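You operate a simulated robot arm through the tools that you are given. There is no shell and no other tool. Be economical: measure what you need, move in short steps, check, and stop when the job is done.

The job below is to be done with a simulated robot arm. You get a single attempt, and the scene is never put back.

Task
Take the red tip and leave it on the ledge of the left bay. Turn the middle dial to 2. Stack the carton labelled "Straps" from the top of the display table on top of the carton labelled "Cups". Open the left gate. The order is free. Set down upright: red tip.

It is judged by the outcome, as a careful person would: the job done as asked, and still so three seconds after it is handed in. It fails if anything else is knocked over, pushed out of place, dropped, spilled or broken.

Robot
A 6-joint arm with a two-finger gripper on a trunk, on a base that drives. Base frame: it is fixed to the floor where the robot stands at the start and does not move with it; the origin is under the middle of the robot, x ahead of it, y to its left, z up; the surface under the hand at the start is at about z = 0.72. Lengths are in m, angles in rad, forces in N, time in s.
With the tool pointing down near the work surface it reaches from about 0.32 to 0.84 m from the robot's upright axis, wherever it stands. Its first joint turns from -2.897 to 2.897 rad. Places, roughly: ledge of the left bay (72x21 cm) [0.44, -2.7, 1.04]; left gate [-8.6, 1.4, 0.9]; middle dial [0.3, -4.8, 1.6]; pink carton, small carton, yellow carton [0.75, 0.25, 0.75]; red tip (5x5x5 cm) [0.7, -0.1, 0.8]. Payload 2.45 kg.
The tool frame sits at the grasp point between the pads (the TCP): z along the fingers, y along the line on which they close. The tips reach 0.02 m beyond it. The gripper opens to 0.14 m. The gripper's body begins 0.168 m behind the TCP.
Orientation is that of the tool frame in the base frame, as a unit quaternion [w, x, y, z]. With the fingers straight down and closing along the base's y, the tool's x points along the base's -x, its y along +y and its z along -z.

Tools
- The arm moves only by the tool move_arm. Its argument "deltas" is a list that holds one entry, the list of rows, each a list of 7 numbers: the turn, a rotation vector about the tool's x, y, z in rad, then the shift along the tool's x, y, z in m, then the closure, from 0 (fully open) to 1 (shut). In form: [[[ax, ay, az, tx, ty, tz, hand], ...]]. A call has 1 to 12 rows; each row is the pose to reach, as a shift and turn from the pose commanded when the call began, along the tool's axes at that moment. A row lasts 0.2 s, in which the tool goes at most 0.05 m and 0.15 rad; a call with a longer step from one row to the next is refused whole, and so is a gripper value outside its range. Where a pose cannot be reached the arm comes as near as it can. A force on the tool above 40 N (or 10 N above the force at the start of the call, whichever is more), or a blocked arm, ends the call early, and 0.2 s more pass. The fingers move at their own pace (about 0.045 m/s each) and stop on an object; they squeeze with about 21 N. The grip force told is the motor's: it shows also when the fingers shut on nothing. Time passes only in rows, and 0.2 s behind the last, so rows that repeat a pose let the fingers close. The reply holds the time, the measured pose of the TCP, the force on the tool along the base axes, the opening and the grip force, in the units named above and with some noise, with the torque about the TCP (base axes, N m) and any sound that the robot's microphone picked up.
- Cameras (640 x 400 px; columns grow to the right, rows downward): "scene" is now at [0.0772, 0.1329, 1.8285]; the picture's right is [-0.15, -0.99, 0.00], its down [-0.87, 0.13, -0.47] and it looks along [0.47, -0.07, -0.88] (base axes); focal length 252 px, centre (320, 200). "wrist" rides on the gripper at [0.078, 0.011, -0.209] in the tool frame; the picture's right is [-0.14, 0.99, 0.00], its down [-0.92, -0.13, -0.37] and it looks along [-0.37, -0.05, 0.93] (tool axes); focal length 280 px, centre (320, 200). There is no depth. A picture from a camera that has moved, and an enlarged one, comes with that camera's place and axes in the base frame and with its lens. The place of the scene camera against the robot may be out by one fixed shift of up to 0.012 m in any direction.
- camera(camera): a new picture of that camera. No time passes.
- raise_lower(by): slides the trunk up (or, below 0, down) by that many m; the arm and the scene camera ride with it, the base frame stays. It gives what a move gives, with no picture.
- base_move(legs): drives the robot by 1 to 6 legs, each [ahead, left, turn to the left] in m, m and rad, along the robot's own axes; the way and the turn of a leg run together, so that a leg with both is an arc; at most 1.5 m and 3.142 rad a leg. The arm and the cameras ride along, it lands a little off, and it stops where it bumps. It gives what a move gives.
- pan_tilt(pan, tilt): turns the head with the scene camera to pan (to the left, within 2.496 rad either way) and tilt (down, from -0.506 to 1.204), counted from straight ahead of the robot. It gives what a move gives.
- zoom(camera, box): a new picture of the part [left, top, right, bottom] of that camera's present view, enlarged. No time passes.
- finish_job(): hands the job in; it is judged then, once.

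Work in short steps. Places have to be worked out from the pictures, the camera data and where the tool is seen: move nearer, look again, correct. Check each grasp and each placing, and mend what went wrong. You have 165 turns and 128 pictures in all, those below and enlarged ones among them. Open the gripper and draw the arm clear of the work before you hand the job in, unless the task says otherwise.

The tools are called as name(argument=value, ...) on one line, values as JSON. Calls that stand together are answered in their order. move_arm: Moves the arm, as the interface text tells. Its arguments: {"type":"object","properties":{"deltas":{"type":"array"}},"required":["deltas"]} The other tools are called the same way: raise_lower (by) slides the trunk up or down; base_move (legs) drives the base; pan_tilt (pan, tilt) turns the head that bears the scene camera; camera (camera) takes a picture; zoom (camera, box) takes an enlarged picture of a part of a camera's view; finish_job () hands the job in.

At the start:

```text
time: 0.0
position: [0.4157, 0.278, 1.1409]
orientation: [-0.001, 0.0, 1.0, 0.001]
contact_force: [0.2, 0.0, 0.4]
moment: [-0.03, -0.01, -0.03]
width: 0.1402
grasp_force: 0.0
trunk travel left (down, up): [-0.1, 0.13]
robot x, y, heading: [-0.0008, -0.0014, -0.001]
head pan, tilt: [-0.147, 1.082]
```

scene: 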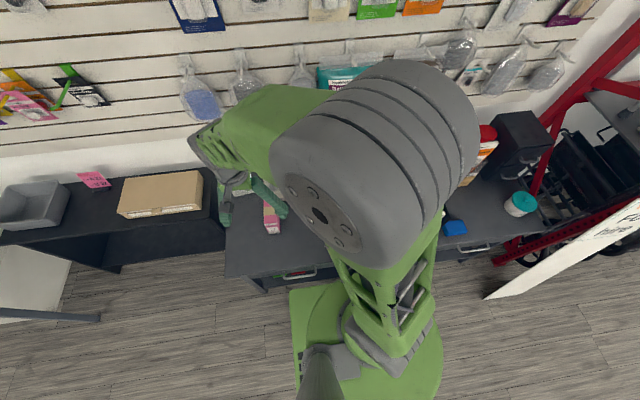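
wrist: 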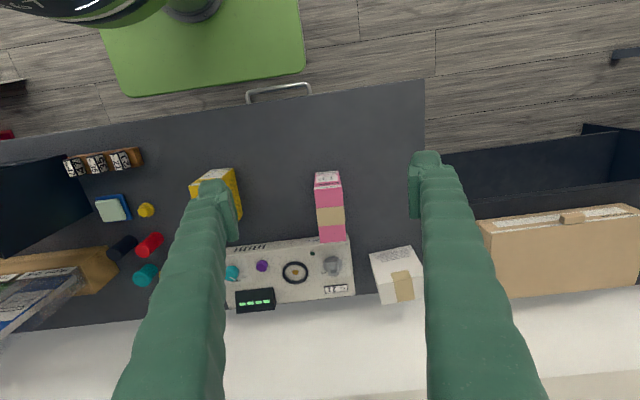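

The wrist view shows three cartons (yellow, pink, white) and some coloured pieces. I zoom in to read the labels and find the red tip.

zoom(camera="wrist", box=[40, 130, 240, 310])

zoom(camera="wrist", box=[180, 150, 440, 320])

```text
2.22 times, centred on (140, 220) of wrist
camera zoom: at [0.3359, 0.2894, 1.3508], right [0.14, 0.99, 0.0], down [0.92, -0.13, 0.37], along [0.37, -0.05, -0.93], focal length 623 px, centre (720, 156)
```

zoom: 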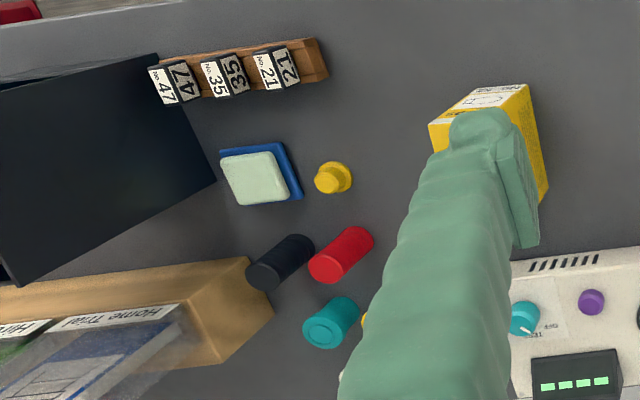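

```text
2.35 times, centred on (310, 235) of wrist
camera zoom: at [0.3359, 0.2894, 1.3508], right [0.14, 0.99, 0.0], down [0.92, -0.13, 0.37], along [0.37, -0.05, -0.93], focal length 660 px, centre (344, 118)
```

zoom: 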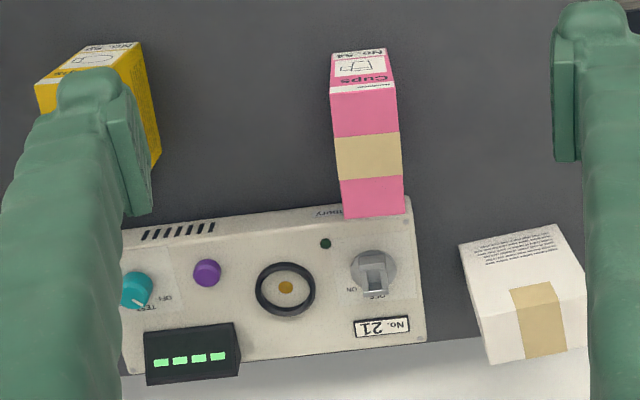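

Pink is "Cups". I move the hand to the right (−y) to see the coloured pieces and the yellow carton better.

move_arm(deltas=[[[0, 0, 0, 0, -0.05, 0, 0], [0, 0, 0, 0, -0.1, 0, 0], [0, 0, 0, 0, -0.15, 0, 0], [0, 0, 0, 0, -0.2, 0, 0], [0, 0, 0, 0, -0.25, 0, 0], [0, 0, 0, 0, -0.3, 0, 0], [0, 0, 0, 0, -0.35, 0, 0]]])

camera(camera="wrist")

camera(camera="scene")

```text
time: 1.6
position: [0.4131, -0.0748, 1.138]
orientation: [0.0, 0.0, 1.0, 0.0]
contact_force: [1.3, 0.3, 0.0]
moment: [0.04, -0.01, 0.03]
width: 0.1399
grasp_force: 0.1
trunk travel left (down, up): [-0.1, 0.13]
robot x, y, heading: [0.0024, 0.0007, 0.001]
head pan, tilt: [-0.147, 1.082]
```

```text
123 pictures are left
camera wrist: at [0.3343, -0.0638, 1.349], right [0.14, 0.99, 0.0], down [0.92, -0.13, 0.37], along [0.37, -0.05, -0.93], focal length 280 px, centre (320, 200)
```

wrist: 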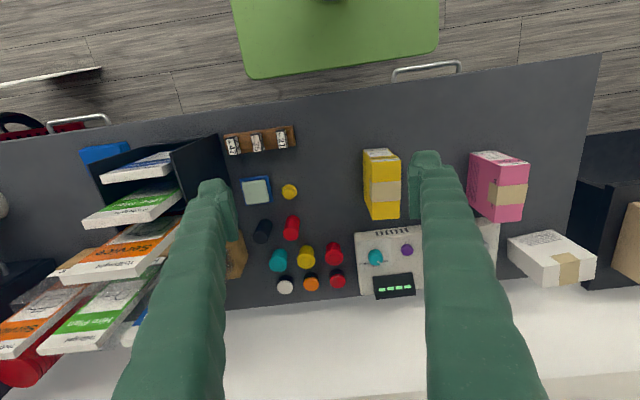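

```text
122 pictures are left
camera scene: at [0.0773, 0.132, 1.8286], right [-0.15, -0.99, 0.0], down [-0.87, 0.13, -0.47], along [0.47, -0.07, -0.88], focal length 252 px, centre (320, 200)
```

scene: 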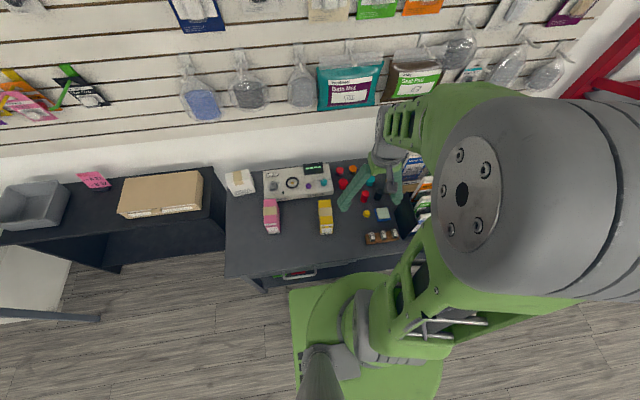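

zoom(camera="wrist", box=[220, 160, 360, 310])

zoom(camera="wrist", box=[350, 130, 610, 300])

zoom(camera="scene", box=[220, 150, 420, 260])

```text
2.67 times, centred on (290, 235) of wrist
camera zoom: at [0.3343, -0.0638, 1.349], right [0.14, 0.99, 0.0], down [0.92, -0.13, 0.37], along [0.37, -0.05, -0.93], focal length 748 px, centre (400, 107)
```

zoom: 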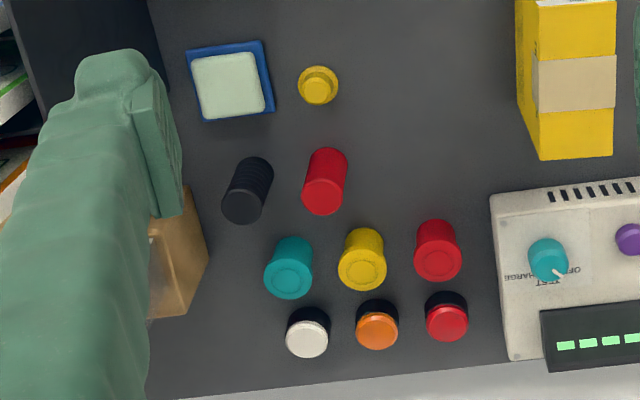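

```text
2.35 times, centred on (480, 215) of wrist
camera zoom: at [0.3343, -0.0638, 1.349], right [0.14, 0.99, 0.0], down [0.92, -0.13, 0.37], along [0.37, -0.05, -0.93], focal length 660 px, centre (-56, 165)
```

zoom: 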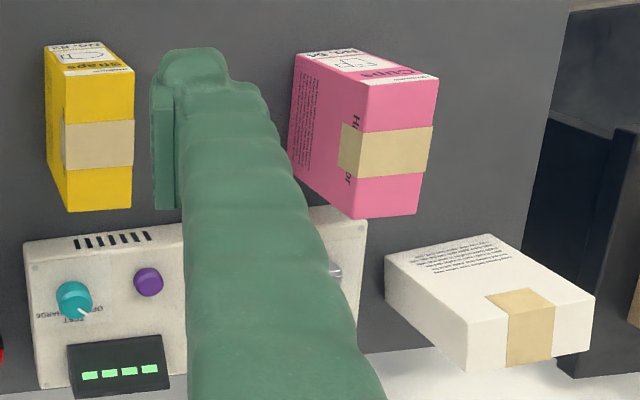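

```text
3.20 times, centred on (320, 205) of scene
camera zoom: at [0.0773, 0.132, 1.8286], right [-0.15, -0.99, 0.0], down [-0.87, 0.13, -0.47], along [0.47, -0.07, -0.88], focal length 807 px, centre (320, 184)
```

zoom: 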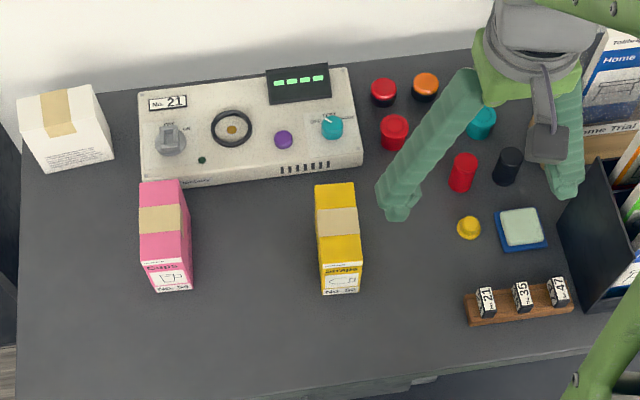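

I move down and nearer the row of red pieces to measure shapes and tell which is the tip.

move_arm(deltas=[[[0, 0, 0, -0.03, 0, 0.03, 0], [0, 0, 0, -0.06, 0, 0.06, 0], [0, 0, 0, -0.09, 0, 0.09, 0], [0, 0, 0, -0.1, 0, 0.12, 0], [0, 0, 0, -0.1, 0, 0.15, 0], [0, 0, 0, -0.1, 0, 0.18, 0]]])

camera(camera="wrist")

zoom(camera="scene", box=[320, 160, 390, 205])

zoom(camera="scene", box=[255, 195, 345, 245])

```text
time: 3.0
position: [0.5142, -0.0729, 0.9602]
orientation: [0.0, 0.0, 1.0, 0.0]
contact_force: [-0.1, -0.2, 0.4]
moment: [0.01, 0.01, -0.01]
width: 0.1398
grasp_force: 0.0
trunk travel left (down, up): [-0.1, 0.13]
robot x, y, heading: [0.0005, -0.0007, -0.001]
head pan, tilt: [-0.147, 1.082]
```

```text
118 pictures are left
camera wrist: at [0.4359, -0.0613, 1.1696], right [0.14, 0.99, 0.0], down [0.92, -0.13, 0.37], along [0.37, -0.05, -0.93], focal length 280 px, centre (320, 200)
```

wrist: 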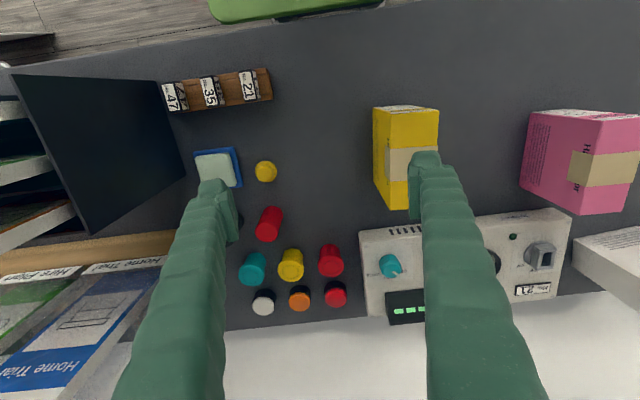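

```text
8.89 times, centred on (355, 182) of scene
camera zoom: at [0.078, 0.1328, 1.8285], right [-0.15, -0.99, 0.0], down [-0.87, 0.13, -0.47], along [0.46, -0.07, -0.88], focal length 2240 px, centre (9, 356)
```

zoom: 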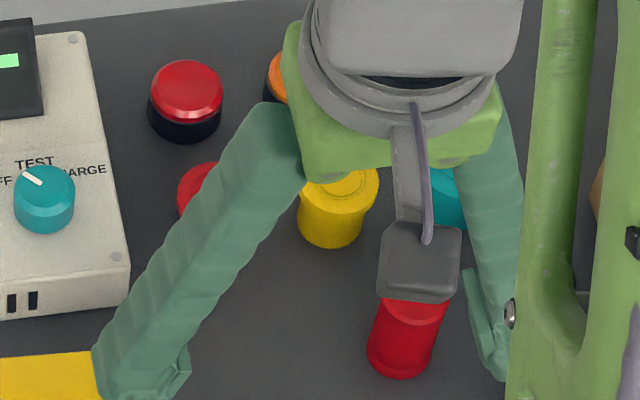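

```text
7.11 times, centred on (300, 220) of scene
camera zoom: at [0.078, 0.1328, 1.8285], right [-0.15, -0.99, 0.0], down [-0.87, 0.13, -0.47], along [0.46, -0.07, -0.88], focal length 1792 px, centre (462, 58)
```

zoom: 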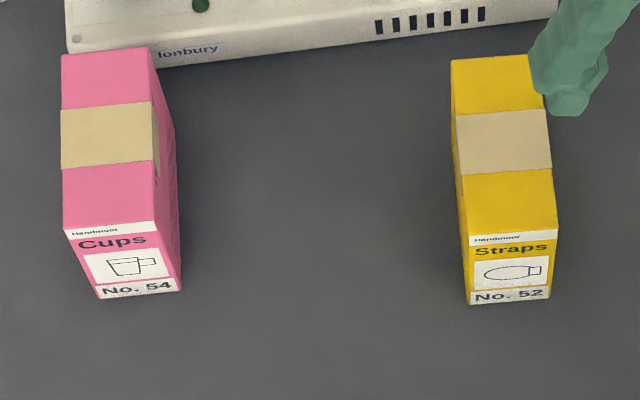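

Yellow is "Straps". Now zoom on the coloured pieces.

zoom(camera="wrist", box=[225, 150, 365, 320])

```text
2.35 times, centred on (295, 235) of wrist
camera zoom: at [0.4359, -0.0613, 1.1696], right [0.14, 0.99, 0.0], down [0.92, -0.13, 0.37], along [0.37, -0.05, -0.93], focal length 660 px, centre (379, 118)
```

zoom: 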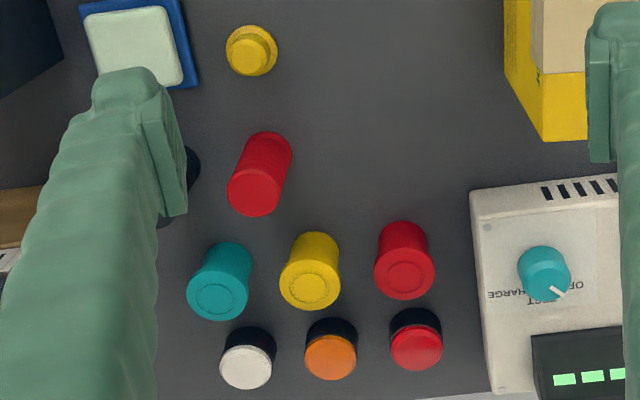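

Three red pieces exist; sizes and the listed place suggest the ringed one at about (0.725, −0.083). I tilt the hand to get a lower, side-like view to confirm.

move_arm(deltas=[[[0, -0.14, 0, 0.03, 0, 0, 0], [0, -0.28, 0, 0.06, 0, 0, 0], [0, -0.42, 0, 0.09, 0, 0, 0], [0, -0.56, 0, 0.1, 0, 0, 0], [0, -0.7, 0, 0.1, 0, 0, 0], [0, -0.8, 0, 0.1, 0, 0, 0]]])

camera(camera="wrist")

```text
time: 4.4
position: [0.45, -0.0603, 0.957]
orientation: [0.089, -0.003, 0.996, 0.021]
contact_force: [0.3, 0.2, -0.1]
moment: [-0.02, -0.02, -0.03]
width: 0.14
grasp_force: 0.0
out of reach, approached as far as the arm can: row 2, 3, 4, 5, 6
trunk travel left (down, up): [-0.1, 0.13]
robot x, y, heading: [0.0016, -0.0002, 0.004]
head pan, tilt: [-0.147, 1.082]
```

```text
114 pictures are left
camera wrist: at [0.3344, -0.0583, 1.1498], right [0.13, 0.99, 0.07], down [0.84, -0.14, 0.52], along [0.52, -0.01, -0.85], focal length 280 px, centre (320, 200)
```

wrist: 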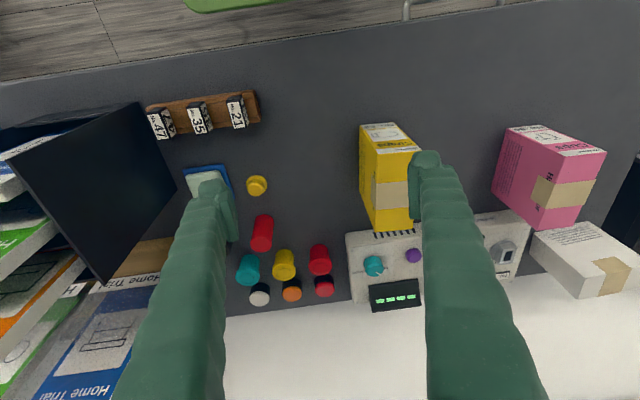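

zoom(camera="wrist", box=[225, 165, 365, 315])

```text
2.67 times, centred on (295, 240) of wrist
camera zoom: at [0.3344, -0.0583, 1.1498], right [0.13, 0.99, 0.07], down [0.84, -0.14, 0.52], along [0.52, -0.01, -0.85], focal length 748 px, centre (387, 93)
```

zoom: 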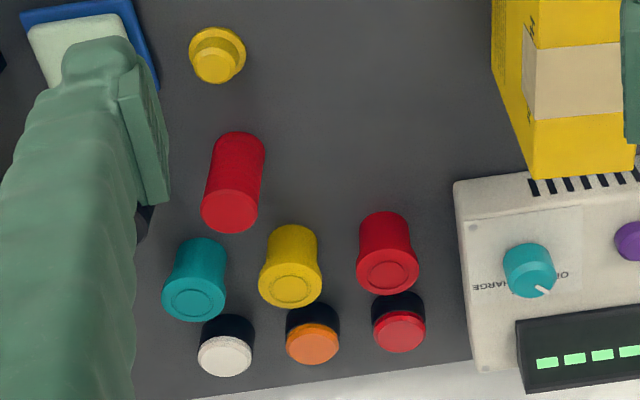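

The ringed red piece (≈4.5 cm wide, ≈5 cm high, at (0.72, −0.08)) is of the same kind as the teal and yellow ones, so I take it as the tip. First the cartons: Straps centre ≈(0.537, 0.038), top ≈0.835. I straighten the hand and check the pose.

move_arm(deltas=[[[0, 0.1, 0, -0.02, 0.02, -0.03, 0], [0, 0.178, 0, -0.04, 0.05, -0.05, 0], [0, 0.178, 0, -0.04, 0.05, -0.05, 0]]])

```text
time: 5.2
position: [0.4789, -0.0112, 1.0159]
orientation: [0.0, -0.004, 1.0, 0.02]
contact_force: [0.3, -0.5, 0.3]
moment: [-0.03, -0.01, -0.03]
width: 0.1398
grasp_force: 0.1
out of reach, approached as far as the arm can: row 1
trunk travel left (down, up): [-0.1, 0.13]
robot x, y, heading: [-0.0024, 0.0011, 0.0]
head pan, tilt: [-0.147, 1.082]
```

move_arm(deltas=[[[0.04, 0, 0.008, -0.03, 0.025, 0.0, 0], [0.04, 0, 0.008, -0.058, 0.049, 0.0, 0], [0.04, 0, 0.008, -0.058, 0.049, 0.0, 0]]])

camera(camera="wrist")

zoom(camera="scene", box=[240, 180, 400, 260])

```text
time: 6.0
position: [0.5396, 0.0376, 1.0191]
orientation: [0.001, 0.0, 1.0, 0.001]
contact_force: [0.0, -0.7, 1.4]
moment: [-0.02, 0.01, -0.01]
width: 0.1399
grasp_force: 0.0
trunk travel left (down, up): [-0.1, 0.13]
robot x, y, heading: [-0.0032, 0.0012, 0.004]
head pan, tilt: [-0.147, 1.082]
```

```text
112 pictures are left
camera wrist: at [0.4599, 0.0492, 1.2278], right [0.14, 0.99, 0.0], down [0.92, -0.13, 0.37], along [0.37, -0.05, -0.93], focal length 280 px, centre (320, 200)
```

wrist: 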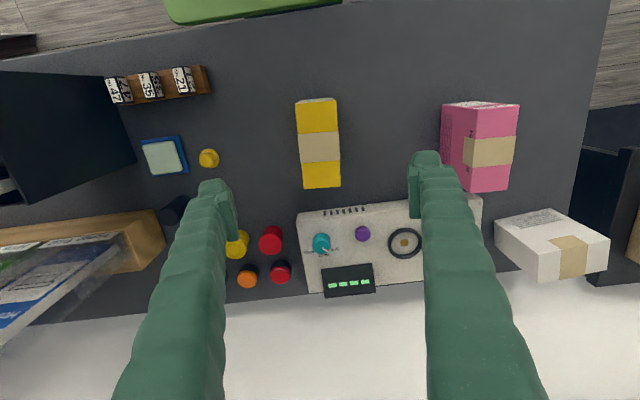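

```text
4.00 times, centred on (320, 220) of scene
camera zoom: at [0.077, 0.1328, 1.8286], right [-0.15, -0.99, 0.0], down [-0.87, 0.13, -0.47], along [0.47, -0.07, -0.88], focal length 1008 px, centre (320, 120)
```

zoom: 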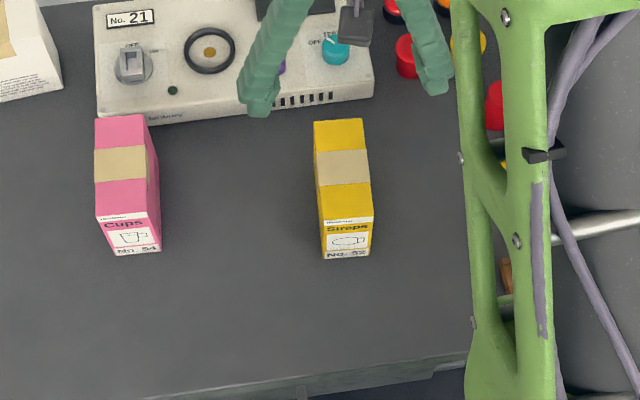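

zoom(camera="wrist", box=[280, 80, 380, 200])

zoom(camera="wrist", box=[420, 80, 540, 200])

```text
3.33 times, centred on (330, 140) of wrist
camera zoom: at [0.4599, 0.0492, 1.2278], right [0.14, 0.99, 0.0], down [0.92, -0.13, 0.37], along [0.37, -0.05, -0.93], focal length 935 px, centre (287, 400)
```

zoom: 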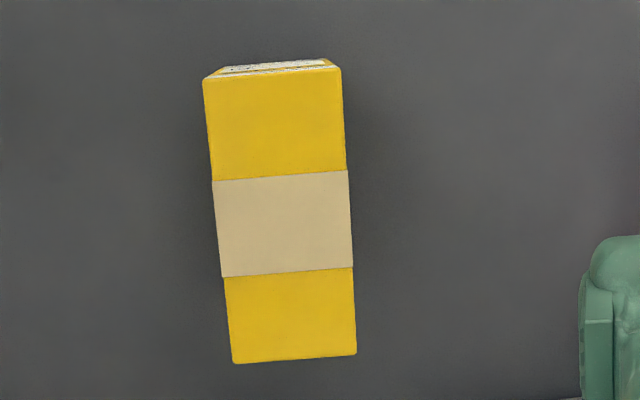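

```text
3.33 times, centred on (480, 140) of wrist
camera zoom: at [0.4599, 0.0492, 1.2278], right [0.14, 0.99, 0.0], down [0.92, -0.13, 0.37], along [0.37, -0.05, -0.93], focal length 935 px, centre (-213, 400)
```

zoom: 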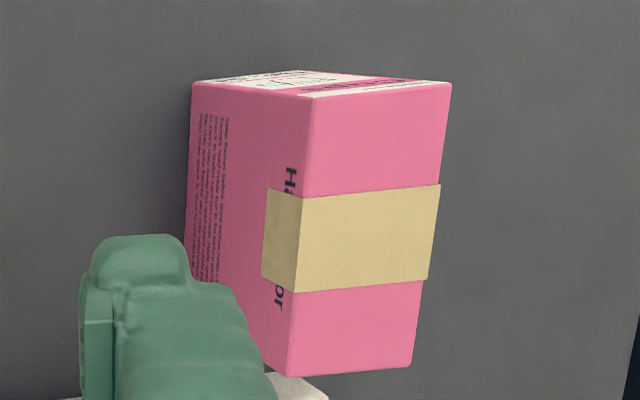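

The Straps carton: centre (0.537, 0.038), yaw −0.06, 12×5.5×11.5 cm; Cups: centre (0.578, 0.281), yaw −0.02, top ≈0.836. I align and lower onto Straps.

move_arm(deltas=[[[0, 0, 0.059, 0.002, 0, 0.045, 0], [0, 0, 0.059, 0.002, 0, 0.09, 0], [0, 0, 0.059, 0.002, 0, 0.135, 0], [0, 0, 0.059, 0.002, 0, 0.18, 0], [0, 0, 0.059, 0.002, 0, 0.219, 0], [0, 0, 0.059, 0.002, 0, 0.219, 0]]])

camera(camera="wrist")

```text
time: 7.4
position: [0.5351, 0.0353, 0.8]
orientation: [0.0, 0.029, 1.0, 0.0]
contact_force: [-0.1, 0.1, 0.1]
moment: [-0.01, 0.0, 0.03]
width: 0.1399
grasp_force: 0.0
trunk travel left (down, up): [-0.1, 0.13]
robot x, y, heading: [-0.0011, 0.0017, -0.001]
head pan, tilt: [-0.147, 1.082]
```

```text
108 pictures are left
camera wrist: at [0.4568, 0.0515, 1.0089], right [0.2, 0.98, 0.0], down [0.91, -0.18, 0.37], along [0.36, -0.07, -0.93], focal length 280 px, centre (320, 200)
```

wrist: 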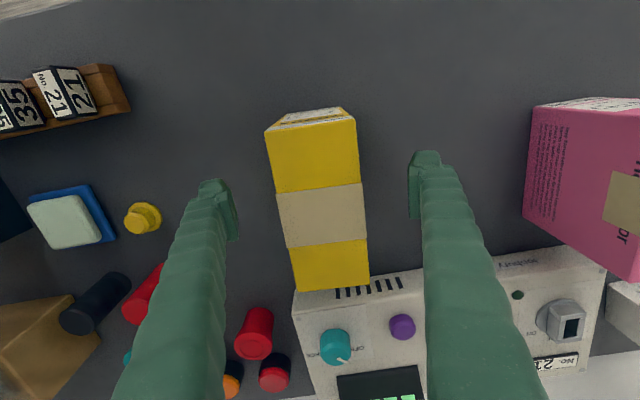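

Centred. I close on it.

move_arm(deltas=[[[0, 0, 0, 0, 0.002, 0, 1], [0, 0, 0, 0, 0.002, 0, 1], [0, 0, 0, 0, 0.002, 0, 1], [0, 0, 0, 0, 0.002, 0, 1], [0, 0, 0, 0, 0.002, 0, 1], [0, 0, 0, 0, 0.002, 0, 1], [0, 0, 0, 0, 0.002, 0, 1]]])

```text
time: 9.0
position: [0.5355, 0.038, 0.8012]
orientation: [0.0, 0.03, 1.0, 0.001]
contact_force: [0.5, -0.4, 1.7]
moment: [0.06, -0.03, 0.07]
width: 0.0567
grasp_force: 20.4
trunk travel left (down, up): [-0.1, 0.13]
robot x, y, heading: [-0.0017, -0.0002, -0.004]
head pan, tilt: [-0.147, 1.082]
```

Gripped (width 0.057). Lift.

move_arm(deltas=[[[0, 0, 0, 0, 0, -0.03, 1], [0, 0, 0, 0, 0, -0.07, 1], [0, 0, 0, 0, 0, -0.11, 1], [0, 0, 0, 0, 0, -0.15, 1], [0, 0, 0, 0, 0, -0.18, 1], [0, 0, 0, 0, 0, -0.18, 1]]])

camera(camera="wrist")

```text
time: 10.4
position: [0.5373, 0.0398, 0.98]
orientation: [0.0, 0.03, 1.0, 0.001]
contact_force: [0.1, 0.4, -1.2]
moment: [-0.04, -0.01, -0.05]
width: 0.0564
grasp_force: 21.0
trunk travel left (down, up): [-0.1, 0.13]
robot x, y, heading: [-0.0016, -0.0014, -0.002]
head pan, tilt: [-0.147, 1.082]
```

```text
107 pictures are left
camera wrist: at [0.4587, 0.0552, 1.1886], right [0.2, 0.98, 0.0], down [0.91, -0.18, 0.37], along [0.36, -0.07, -0.93], focal length 280 px, centre (320, 200)
```

wrist: 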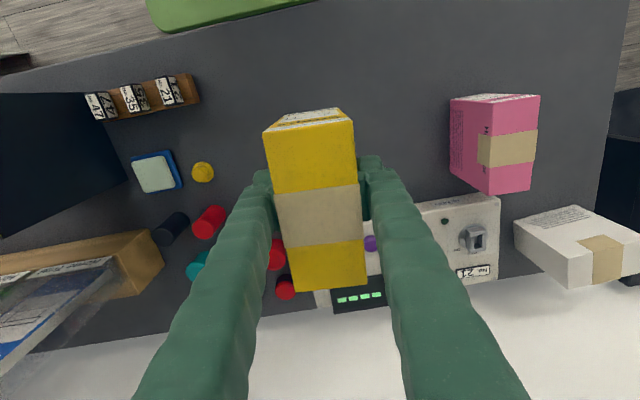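

Holding Straps. I carry it to above Cups.

move_arm(deltas=[[[0, 0, -0.01, -0.004, 0.04, 0, 1], [0, 0, -0.02, -0.008, 0.08, 0, 1], [0, 0, -0.03, -0.012, 0.12, 0, 1], [0, 0, -0.04, -0.016, 0.16, 0, 1], [0, 0, -0.04, -0.02, 0.2, 0, 1], [0, 0, -0.04, -0.0249, 0.2429, 0, 1], [0, 0, -0.04, -0.0249, 0.2429, 0, 1]]])

camera(camera="wrist")

zoom(camera="scene", box=[220, 160, 340, 250])

```text
time: 12.0
position: [0.5748, 0.2833, 0.9762]
orientation: [0.0, 0.011, 1.0, 0.001]
contact_force: [-0.1, 0.1, -1.7]
moment: [-0.01, -0.03, 0.0]
width: 0.0567
grasp_force: 20.8
trunk travel left (down, up): [-0.1, 0.13]
robot x, y, heading: [-0.0041, -0.0017, -0.003]
head pan, tilt: [-0.147, 1.082]
```

```text
106 pictures are left
camera wrist: at [0.4972, 0.2949, 1.1859], right [0.16, 0.99, 0.0], down [0.92, -0.15, 0.37], along [0.36, -0.06, -0.93], focal length 280 px, centre (320, 200)
```

wrist: 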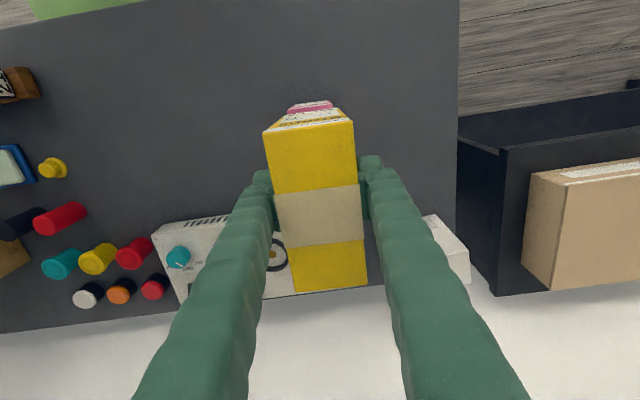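

```text
4.44 times, centred on (280, 205) of scene
camera zoom: at [0.0773, 0.1327, 1.8285], right [-0.15, -0.99, 0.0], down [-0.87, 0.13, -0.47], along [0.47, -0.07, -0.88], focal length 1120 px, centre (498, 178)
```

zoom: 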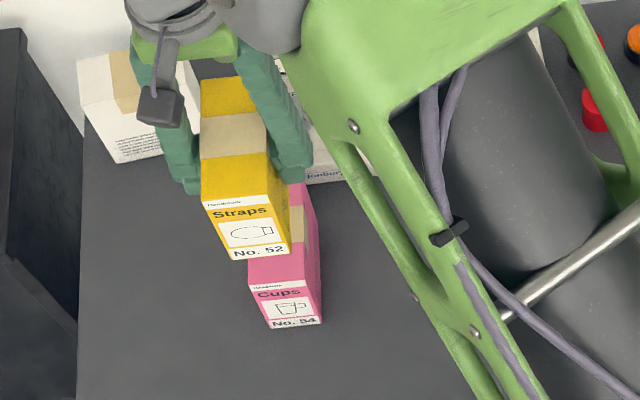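

Lower to just above contact and check.

move_arm(deltas=[[[0, 0, 0, -0.002, -0.002, 0.02, 1], [0, 0, 0, -0.002, -0.002, 0.04, 1], [0, 0, 0, -0.002, -0.002, 0.052, 1], [0, 0, 0, -0.002, -0.002, 0.052, 1]]])

zoom(camera="scene", box=[230, 170, 330, 245])

```text
time: 13.0
position: [0.5775, 0.2793, 0.9233]
orientation: [0.0, 0.011, 1.0, 0.001]
contact_force: [-0.6, 0.2, -1.9]
moment: [0.02, 0.0, 0.0]
width: 0.0566
grasp_force: 21.0
trunk travel left (down, up): [-0.1, 0.13]
robot x, y, heading: [-0.0016, 0.0006, 0.001]
head pan, tilt: [-0.147, 1.082]
```

```text
5.33 times, centred on (280, 208) of scene
camera zoom: at [0.0774, 0.1329, 1.8285], right [-0.15, -0.99, 0.0], down [-0.87, 0.13, -0.47], along [0.47, -0.07, -0.88], focal length 1344 px, centre (533, 160)
```

zoom: 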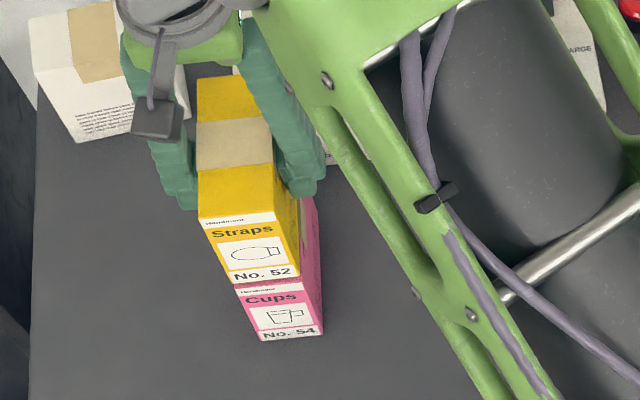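

Alignment looks good. Lower gently until contact.

move_arm(deltas=[[[0, 0, 0, 0, -0.001, 0.003, 1], [0, 0, 0, 0, -0.001, 0.005, 1], [0, 0, 0, 0, -0.001, 0.006, 1], [0, 0, 0, 0, -0.001, 0.007, 1]]])

```text
time: 14.0
position: [0.5762, 0.2782, 0.9196]
orientation: [0.001, 0.01, 1.0, 0.002]
contact_force: [0.8, -0.5, 12.6]
moment: [0.12, 0.37, 0.04]
width: 0.0564
grasp_force: 21.0
trunk travel left (down, up): [-0.1, 0.13]
robot x, y, heading: [-0.0027, -0.001, -0.005]
head pan, tilt: [-0.147, 1.082]
```

Contact at z≈0.920. Ease a little and open.

move_arm(deltas=[[[0, 0, 0, 0, 0, -0.001, 1], [0, 0, 0, 0, 0, -0.0015, 0.5], [0, 0, 0, 0, 0, -0.0015, 0.3], [0, 0, 0, 0, 0, -0.0015, 0.2], [0, 0, 0, 0, 0, -0.0015, 0.2], [0, 0, 0, 0, 0, -0.0015, 0.2]]])

zoom(camera="scene", box=[230, 170, 330, 245])

```text
time: 15.4
position: [0.5755, 0.2778, 0.9211]
orientation: [0.0, 0.01, 1.0, 0.0]
contact_force: [-0.9, 0.2, -0.2]
moment: [0.05, 0.03, -0.03]
width: 0.112
grasp_force: 0.2
trunk travel left (down, up): [-0.1, 0.13]
robot x, y, heading: [-0.0026, 0.001, -0.001]
head pan, tilt: [-0.147, 1.082]
```

```text
5.33 times, centred on (280, 208) of scene
camera zoom: at [0.0772, 0.1329, 1.8285], right [-0.15, -0.99, 0.0], down [-0.87, 0.13, -0.47], along [0.47, -0.07, -0.88], focal length 1344 px, centre (533, 160)
```

zoom: 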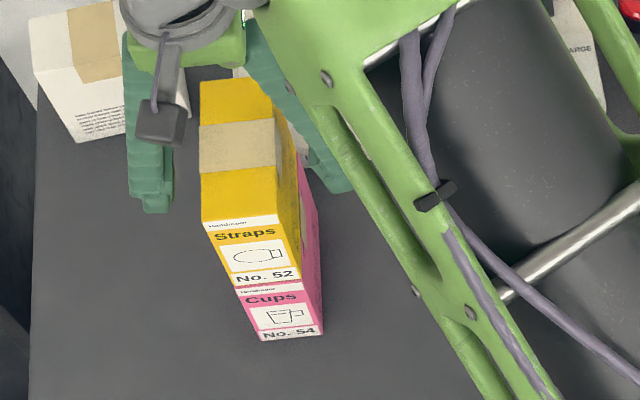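

Stacked neatly. I raise the hand straight up clear of it.

move_arm(deltas=[[[0, 0, 0, 0, 0, -0.04, 0.2], [0, 0, 0, 0, 0, -0.085, 0.2], [0, 0, 0, 0, 0, -0.13, 0.2], [0, 0, 0, 0, 0, -0.17, 0.2], [0, 0, -0.02, 0, -0.04, -0.17, 0.2], [0, 0, -0.02, 0, -0.09, -0.17, 0.2], [0, 0, -0.02, 0, -0.14, -0.17, 0.2], [0, 0, -0.02, 0, -0.19, -0.17, 0.2], [0, 0, -0.02, 0, -0.24, -0.17, 0.2], [0, 0, -0.02, 0, -0.28, -0.17, 0.2]]])

zoom(camera="scene", box=[230, 160, 330, 245])

```text
time: 17.6
position: [0.5739, -0.0032, 1.0898]
orientation: [0.0, 0.0, 1.0, 0.002]
contact_force: [-0.8, -0.6, -0.4]
moment: [0.01, 0.05, -0.01]
width: 0.1118
grasp_force: 0.1
trunk travel left (down, up): [-0.1, 0.13]
robot x, y, heading: [-0.0022, -0.0022, 0.002]
head pan, tilt: [-0.147, 1.082]
```

```text
4.71 times, centred on (280, 202) of scene
camera zoom: at [0.0772, 0.1321, 1.8286], right [-0.15, -0.99, 0.0], down [-0.87, 0.13, -0.47], along [0.47, -0.07, -0.88], focal length 1186 px, centre (508, 188)
```

zoom: 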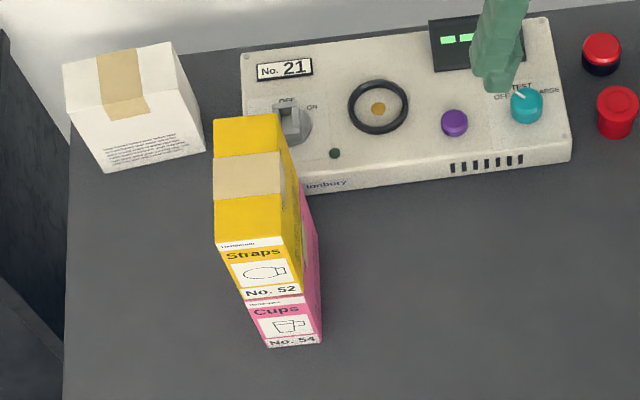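

Stack is good. Before grasping the tip I look toward the right side (−y) for the bay, gates and dial to learn what is needed.

pan_tilt(pan=-1.4, tilt=0.25)

camera(camera="scene")

camera(camera="wrist")

```text
time: 19.0
position: [0.5748, -0.0014, 1.0889]
orientation: [0.001, 0.0, 1.0, 0.001]
contact_force: [-0.6, 0.1, 0.3]
moment: [-0.02, 0.01, -0.01]
width: 0.1121
grasp_force: 0.0
trunk travel left (down, up): [-0.1, 0.13]
robot x, y, heading: [-0.002, 0.0025, 0.004]
head pan, tilt: [-1.4, 0.25]
```

```text
101 pictures are left
camera scene: at [0.0295, 0.0503, 1.8982], right [-0.99, -0.17, 0.0], down [-0.04, 0.24, -0.97], along [0.17, -0.95, -0.25], focal length 252 px, centre (320, 200)
```

scene: 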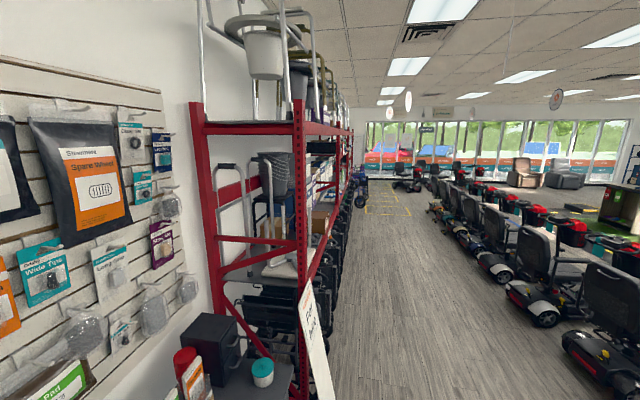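

```text
100 pictures are left
camera wrist: at [0.4948, 0.0098, 1.2986], right [0.14, 0.99, 0.0], down [0.92, -0.13, 0.37], along [0.37, -0.05, -0.93], focal length 280 px, centre (320, 200)
```

wrist: 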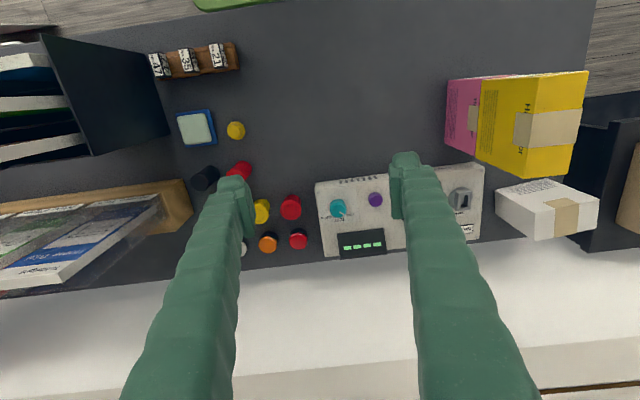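

The bay is a rack; it seems open above. I zoom in to locate the tip precisely.

zoom(camera="wrist", box=[225, 165, 345, 265])

```text
4.00 times, centred on (285, 215) of wrist
camera zoom: at [0.4948, 0.0098, 1.2986], right [0.14, 0.99, 0.0], down [0.92, -0.13, 0.37], along [0.37, -0.05, -0.93], focal length 1122 px, centre (460, 140)
```

zoom: 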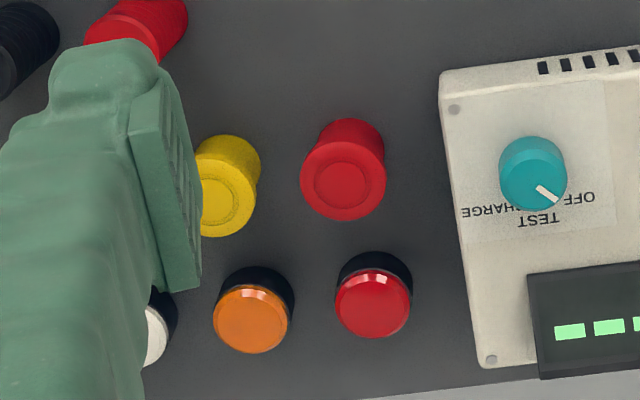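

Tip at ≈(0.722, −0.084); neighbours in y are close, so I close along x. I turn the hand 90° and hover above it with the gripper half closed.

move_arm(deltas=[[[0, 0, 0.145, -0.013, -0.008, 0, 0.53], [0, 0, 0.29, -0.027, -0.015, 0, 0.53], [0, 0, 0.435, -0.04, -0.023, 0, 0.53], [0, 0, 0.58, -0.053, -0.03, 0, 0.53], [0, 0, 0.725, -0.067, -0.038, 0.02, 0.53], [0, 0, 0.87, -0.08, -0.045, 0.04, 0.53], [0, 0, 1.015, -0.094, -0.053, 0.06, 0.53], [0, 0, 1.16, -0.107, -0.06, 0.08, 0.53], [0, 0, 1.305, -0.12, -0.068, 0.1, 0.53], [0, 0, 1.45, -0.134, -0.075, 0.12, 0.53], [0, 0, 1.5708, -0.147, -0.083, 0.139, 0.53], [0, 0, 1.5708, -0.147, -0.083, 0.139, 0.53]]])

camera(camera="wrist")

```text
time: 21.6
position: [0.7188, -0.0868, 0.951]
orientation: [-0.002, 0.708, 0.706, 0.001]
contact_force: [0.7, -0.1, 0.0]
moment: [0.01, 0.0, 0.01]
width: 0.0661
grasp_force: 0.0
trunk travel left (down, up): [-0.1, 0.13]
robot x, y, heading: [-0.003, -0.0003, 0.0]
head pan, tilt: [-1.4, 0.25]
```

```text
98 pictures are left
camera wrist: at [0.7288, -0.0081, 1.1604], right [0.99, -0.14, 0.0], down [-0.13, -0.92, 0.37], along [-0.05, -0.36, -0.93], focal length 280 px, centre (320, 200)
```

wrist: 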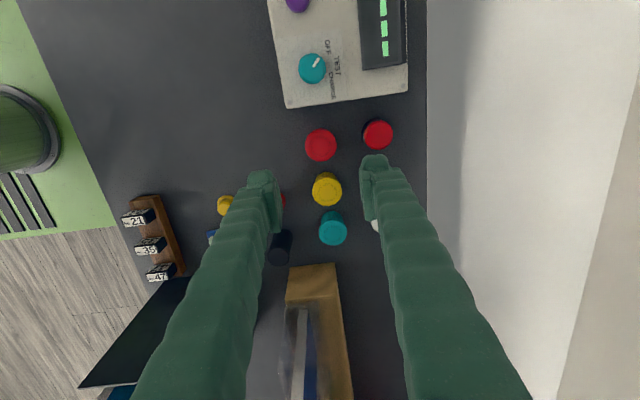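

The tip is at about (0.720, −0.081). Lower to it.

move_arm(deltas=[[[0, 0, 0, 0.005, 0.002, 0.05, 0.53], [0, 0, 0, 0.005, 0.002, 0.1, 0.53], [0, 0, 0, 0.005, 0.002, 0.13, 0.53], [0, 0, 0, 0.005, 0.002, 0.13, 0.53]]])

zoom(camera="wrist", box=[230, 60, 430, 220])

```text
refused: row 1 steps farther than a row can; nothing moved
```

```text
2.50 times, centred on (330, 140) of wrist
camera zoom: at [0.7288, -0.0081, 1.1604], right [0.99, -0.14, 0.0], down [-0.13, -0.92, 0.37], along [-0.05, -0.36, -0.93], focal length 701 px, centre (295, 350)
```

zoom: 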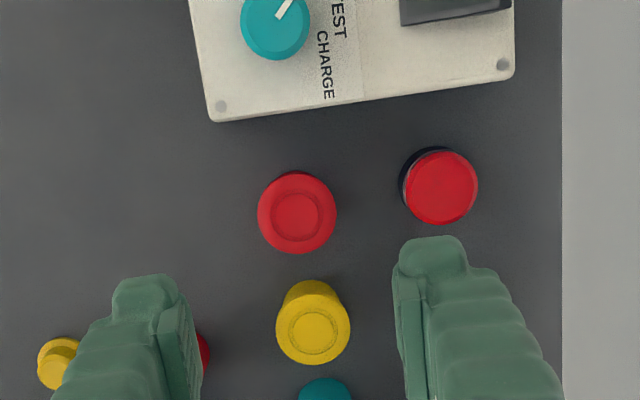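

move_arm(deltas=[[[0, 0, 0, 0.006, 0.001, 0.04, 0.53], [0, 0, 0, 0.006, 0.001, 0.085, 0.53], [0, 0, 0, 0.006, 0.001, 0.13, 0.53], [0, 0, 0, 0.006, 0.001, 0.13, 0.53]]])

camera(camera="wrist")

```text
time: 22.6
position: [0.7198, -0.0754, 0.8206]
orientation: [0.0, 0.707, 0.707, 0.0]
contact_force: [0.4, -0.1, -0.6]
moment: [0.0, 0.01, 0.03]
width: 0.0657
grasp_force: 0.1
trunk travel left (down, up): [-0.1, 0.13]
robot x, y, heading: [0.0009, 0.0008, -0.001]
head pan, tilt: [-1.4, 0.25]
```

```text
96 pictures are left
camera wrist: at [0.7303, 0.0028, 1.0307], right [0.99, -0.14, 0.0], down [-0.13, -0.92, 0.37], along [-0.05, -0.36, -0.93], focal length 280 px, centre (320, 200)
```

wrist: 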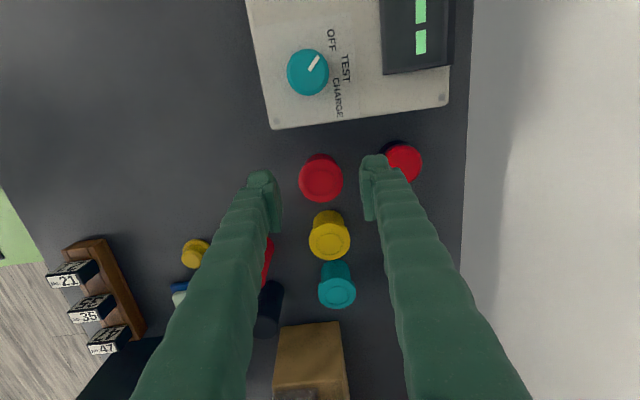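

Tip at (0.7197, −0.081). Slight correction and final descent to z≈0.747.

move_arm(deltas=[[[0, 0, 0, -0.004, 0, 0.03, 0.53], [0, 0, 0, -0.004, 0, 0.06, 0.53], [0, 0, 0, -0.004, 0, 0.073, 0.53], [0, 0, 0, -0.004, 0, 0.073, 0.53]]])

zoom(camera="wrist", box=[220, 100, 440, 280])

```text
time: 23.6
position: [0.7195, -0.0818, 0.7488]
orientation: [-0.001, 0.707, 0.708, 0.001]
contact_force: [0.4, 0.1, 0.2]
moment: [0.0, 0.01, 0.0]
width: 0.0659
grasp_force: 0.1
trunk travel left (down, up): [-0.1, 0.13]
robot x, y, heading: [0.0013, -0.0031, -0.001]
head pan, tilt: [-1.4, 0.25]
```

```text
2.22 times, centred on (330, 190) of wrist
camera zoom: at [0.7296, -0.003, 0.959], right [0.99, -0.14, 0.0], down [-0.13, -0.92, 0.37], along [-0.05, -0.36, -0.93], focal length 623 px, centre (298, 222)
```

zoom: 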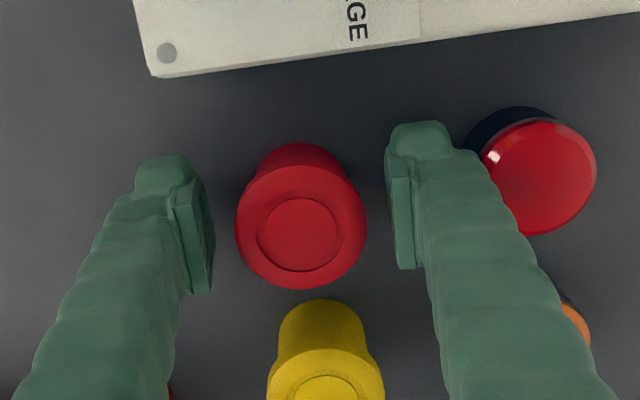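

Well straddled. Close.

move_arm(deltas=[[[0, 0, 0, 0, 0, 0, 1], [0, 0, 0, 0, 0, 0, 1], [0, 0, 0, 0, 0, 0, 1], [0, 0, 0, 0, 0, 0, 1]]])

zoom(camera="wrist", box=[220, 100, 440, 280])

```text
time: 24.6
position: [0.7204, -0.0802, 0.7493]
orientation: [-0.001, 0.707, 0.707, 0.0]
contact_force: [0.3, 0.7, 0.7]
moment: [0.0, 0.01, 0.01]
width: 0.0426
grasp_force: 20.5
trunk travel left (down, up): [-0.1, 0.13]
robot x, y, heading: [-0.0022, 0.0005, -0.001]
head pan, tilt: [-1.4, 0.25]
```

```text
2.22 times, centred on (330, 190) of wrist
camera zoom: at [0.7297, -0.003, 0.9592], right [0.99, -0.14, 0.0], down [-0.13, -0.92, 0.37], along [-0.05, -0.36, -0.93], focal length 623 px, centre (298, 222)
```

zoom: 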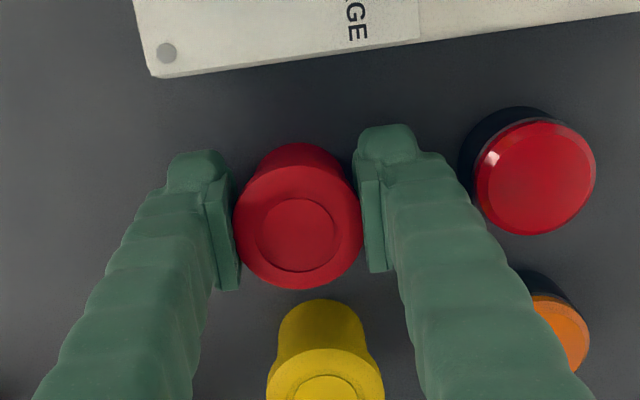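

Gripped at 4.3 cm. Lift straight up.

move_arm(deltas=[[[0, 0, 0, 0, 0, -0.02, 1], [0, 0, 0, 0, 0, -0.06, 1], [0, 0, 0, 0, 0, -0.1, 1], [0, 0, 0, 0, 0, -0.15, 1], [0, 0, 0, 0, 0, -0.2, 1], [0, 0, 0, 0, 0, -0.25, 1], [0, 0, 0, 0, 0, -0.3, 1], [0, 0, 0, 0, -0.04, -0.32, 1], [0, 0, 0, 0, -0.09, -0.32, 1], [0, 0, 0, 0, -0.14, -0.32, 1], [0, 0, 0, 0, -0.19, -0.32, 1], [0, 0, 0, 0, -0.23, -0.32, 1]]])

camera(camera="wrist")

```text
time: 27.2
position: [0.4848, -0.0813, 1.0673]
orientation: [-0.001, 0.707, 0.708, 0.001]
contact_force: [0.3, 0.7, -0.4]
moment: [-0.01, -0.02, 0.0]
width: 0.0426
grasp_force: 20.6
trunk travel left (down, up): [-0.1, 0.13]
robot x, y, heading: [0.0018, 0.0016, 0.002]
head pan, tilt: [-1.4, 0.25]
```

```text
93 pictures are left
camera wrist: at [0.4947, -0.0024, 1.2772], right [0.99, -0.14, 0.0], down [-0.13, -0.92, 0.37], along [-0.05, -0.36, -0.93], focal length 280 px, centre (320, 200)
```

wrist: 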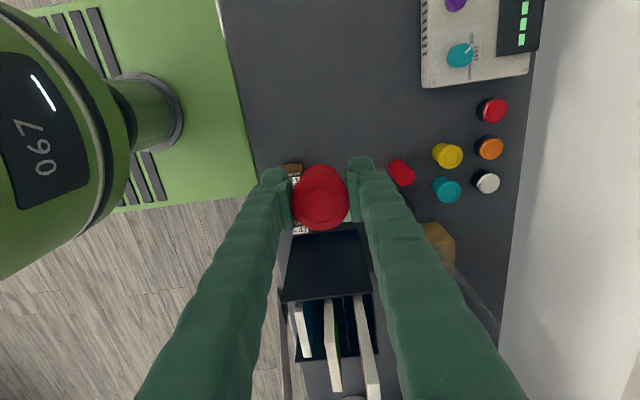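

Tip is held. I back away from the table, then drive right along the aisle toward the bay.

base_move(legs=[[-0.5, 0, 0], [0, -1.3, 0]])

camera(camera="scene")

```text
time: 41.5
position: [0.0007, -1.3876, 1.0673]
orientation: [-0.001, 0.702, 0.712, 0.0]
contact_force: [-0.1, 0.4, -0.3]
moment: [-0.01, -0.03, 0.01]
width: 0.0428
grasp_force: 21.1
trunk travel left (down, up): [-0.1, 0.13]
robot x, y, heading: [-0.4873, -1.3143, 0.017]
head pan, tilt: [-1.4, 0.25]
```

```text
92 pictures are left
camera scene: at [-0.4583, -1.2626, 1.8982], right [-0.98, -0.19, 0.0], down [-0.05, 0.24, -0.97], along [0.18, -0.95, -0.25], focal length 252 px, centre (320, 200)
```

scene: 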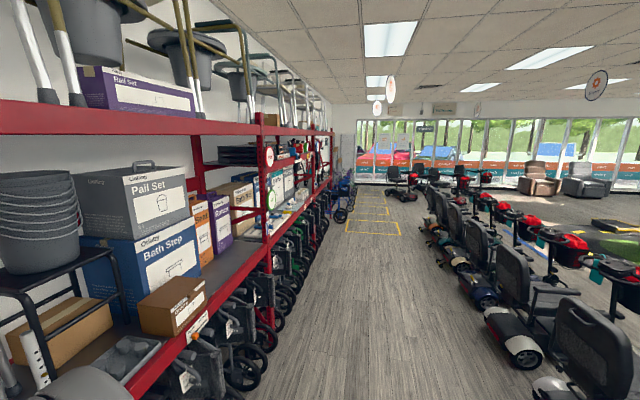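

Clear aisle. Drive on to y≈−2.7 and look at the rack face.

base_move(legs=[[0, -1.35, -0.017]])

pan_tilt(pan=-0.1, tilt=0.5)

camera(camera="scene")

```text
time: 53.1
position: [0.0132, -2.688, 1.0668]
orientation: [0.0, 0.705, 0.71, 0.001]
contact_force: [0.5, 0.2, -0.6]
moment: [-0.01, 0.0, 0.02]
width: 0.0423
grasp_force: 21.2
trunk travel left (down, up): [-0.1, 0.13]
robot x, y, heading: [-0.4713, -2.6083, 0.008]
head pan, tilt: [-1.4, 0.25]
```

```text
time: 54.6
position: [0.0142, -2.6877, 1.0683]
orientation: [-0.001, 0.705, 0.709, 0.0]
contact_force: [-0.3, 0.0, 0.0]
moment: [0.01, -0.03, 0.02]
width: 0.0426
grasp_force: 21.2
trunk travel left (down, up): [-0.1, 0.13]
robot x, y, heading: [-0.4712, -2.6112, 0.004]
head pan, tilt: [-0.099, 0.499]
```

```text
91 pictures are left
camera scene: at [-0.3692, -2.4765, 1.8751], right [-0.09, -1.0, 0.0], down [-0.48, 0.04, -0.88], along [0.87, -0.08, -0.48], focal length 252 px, centre (320, 200)
```

scene: 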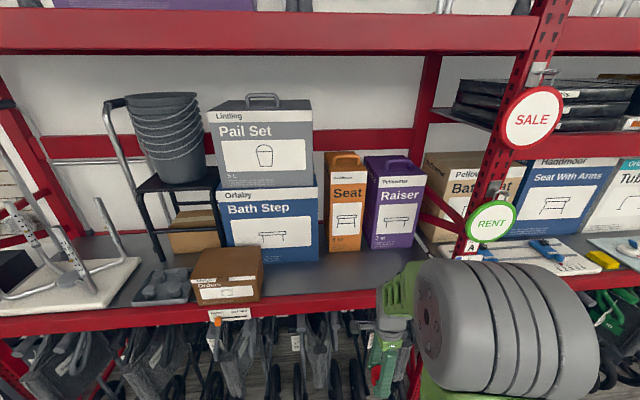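

The free strip of the left bay's shelf is in view, target ≈(0.43, −2.65, 1.04). I raise the hand before driving closer.

move_arm(deltas=[[[0, 0, 0, 0, 0, -0.05, 1], [0, 0, 0, 0, 0, -0.1, 1], [0, 0, 0, 0, 0, -0.14, 1], [0, 0, 0, 0, 0, -0.14, 1]]])

base_move(legs=[[0.26, 0.03, 0]])

camera(camera="wrist")

camera(camera="scene")

```text
time: 55.6
position: [0.0165, -2.6872, 1.2075]
orientation: [-0.001, 0.704, 0.71, 0.001]
contact_force: [-0.4, 0.5, 0.1]
moment: [0.01, 0.01, 0.02]
width: 0.0425
grasp_force: 20.9
trunk travel left (down, up): [-0.1, 0.13]
robot x, y, heading: [-0.4737, -2.6118, 0.009]
head pan, tilt: [-0.099, 0.499]
```

```text
time: 57.4
position: [0.2761, -2.6561, 1.2082]
orientation: [-0.001, 0.706, 0.708, 0.0]
contact_force: [1.4, 0.6, -0.9]
moment: [-0.01, 0.09, 0.0]
width: 0.0424
grasp_force: 21.2
trunk travel left (down, up): [-0.1, 0.13]
robot x, y, heading: [-0.215, -2.5761, 0.004]
head pan, tilt: [-0.099, 0.499]
```

```text
90 pictures are left
camera wrist: at [0.2856, -2.5776, 1.4175], right [0.99, -0.13, 0.0], down [-0.12, -0.92, 0.37], along [-0.05, -0.36, -0.93], focal length 280 px, centre (320, 200)
```

wrist: 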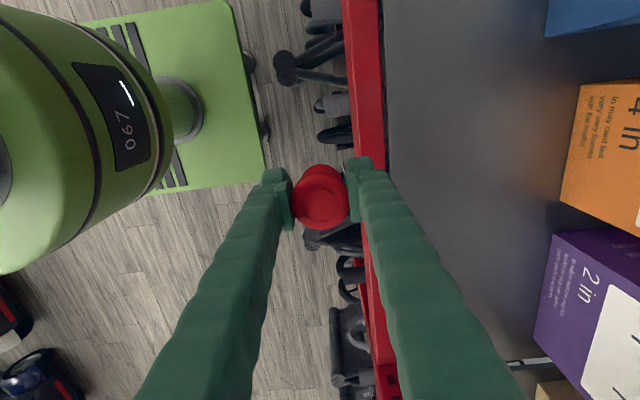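

```text
89 pictures are left
camera scene: at [-0.1093, -2.4448, 1.875], right [-0.1, -1.0, 0.0], down [-0.48, 0.05, -0.88], along [0.87, -0.08, -0.48], focal length 252 px, centre (320, 200)
```

scene: 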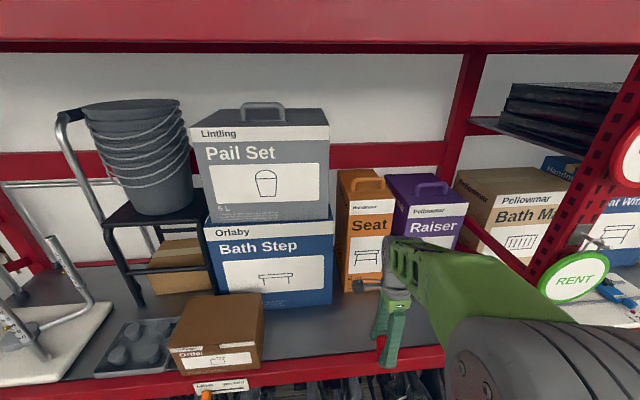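

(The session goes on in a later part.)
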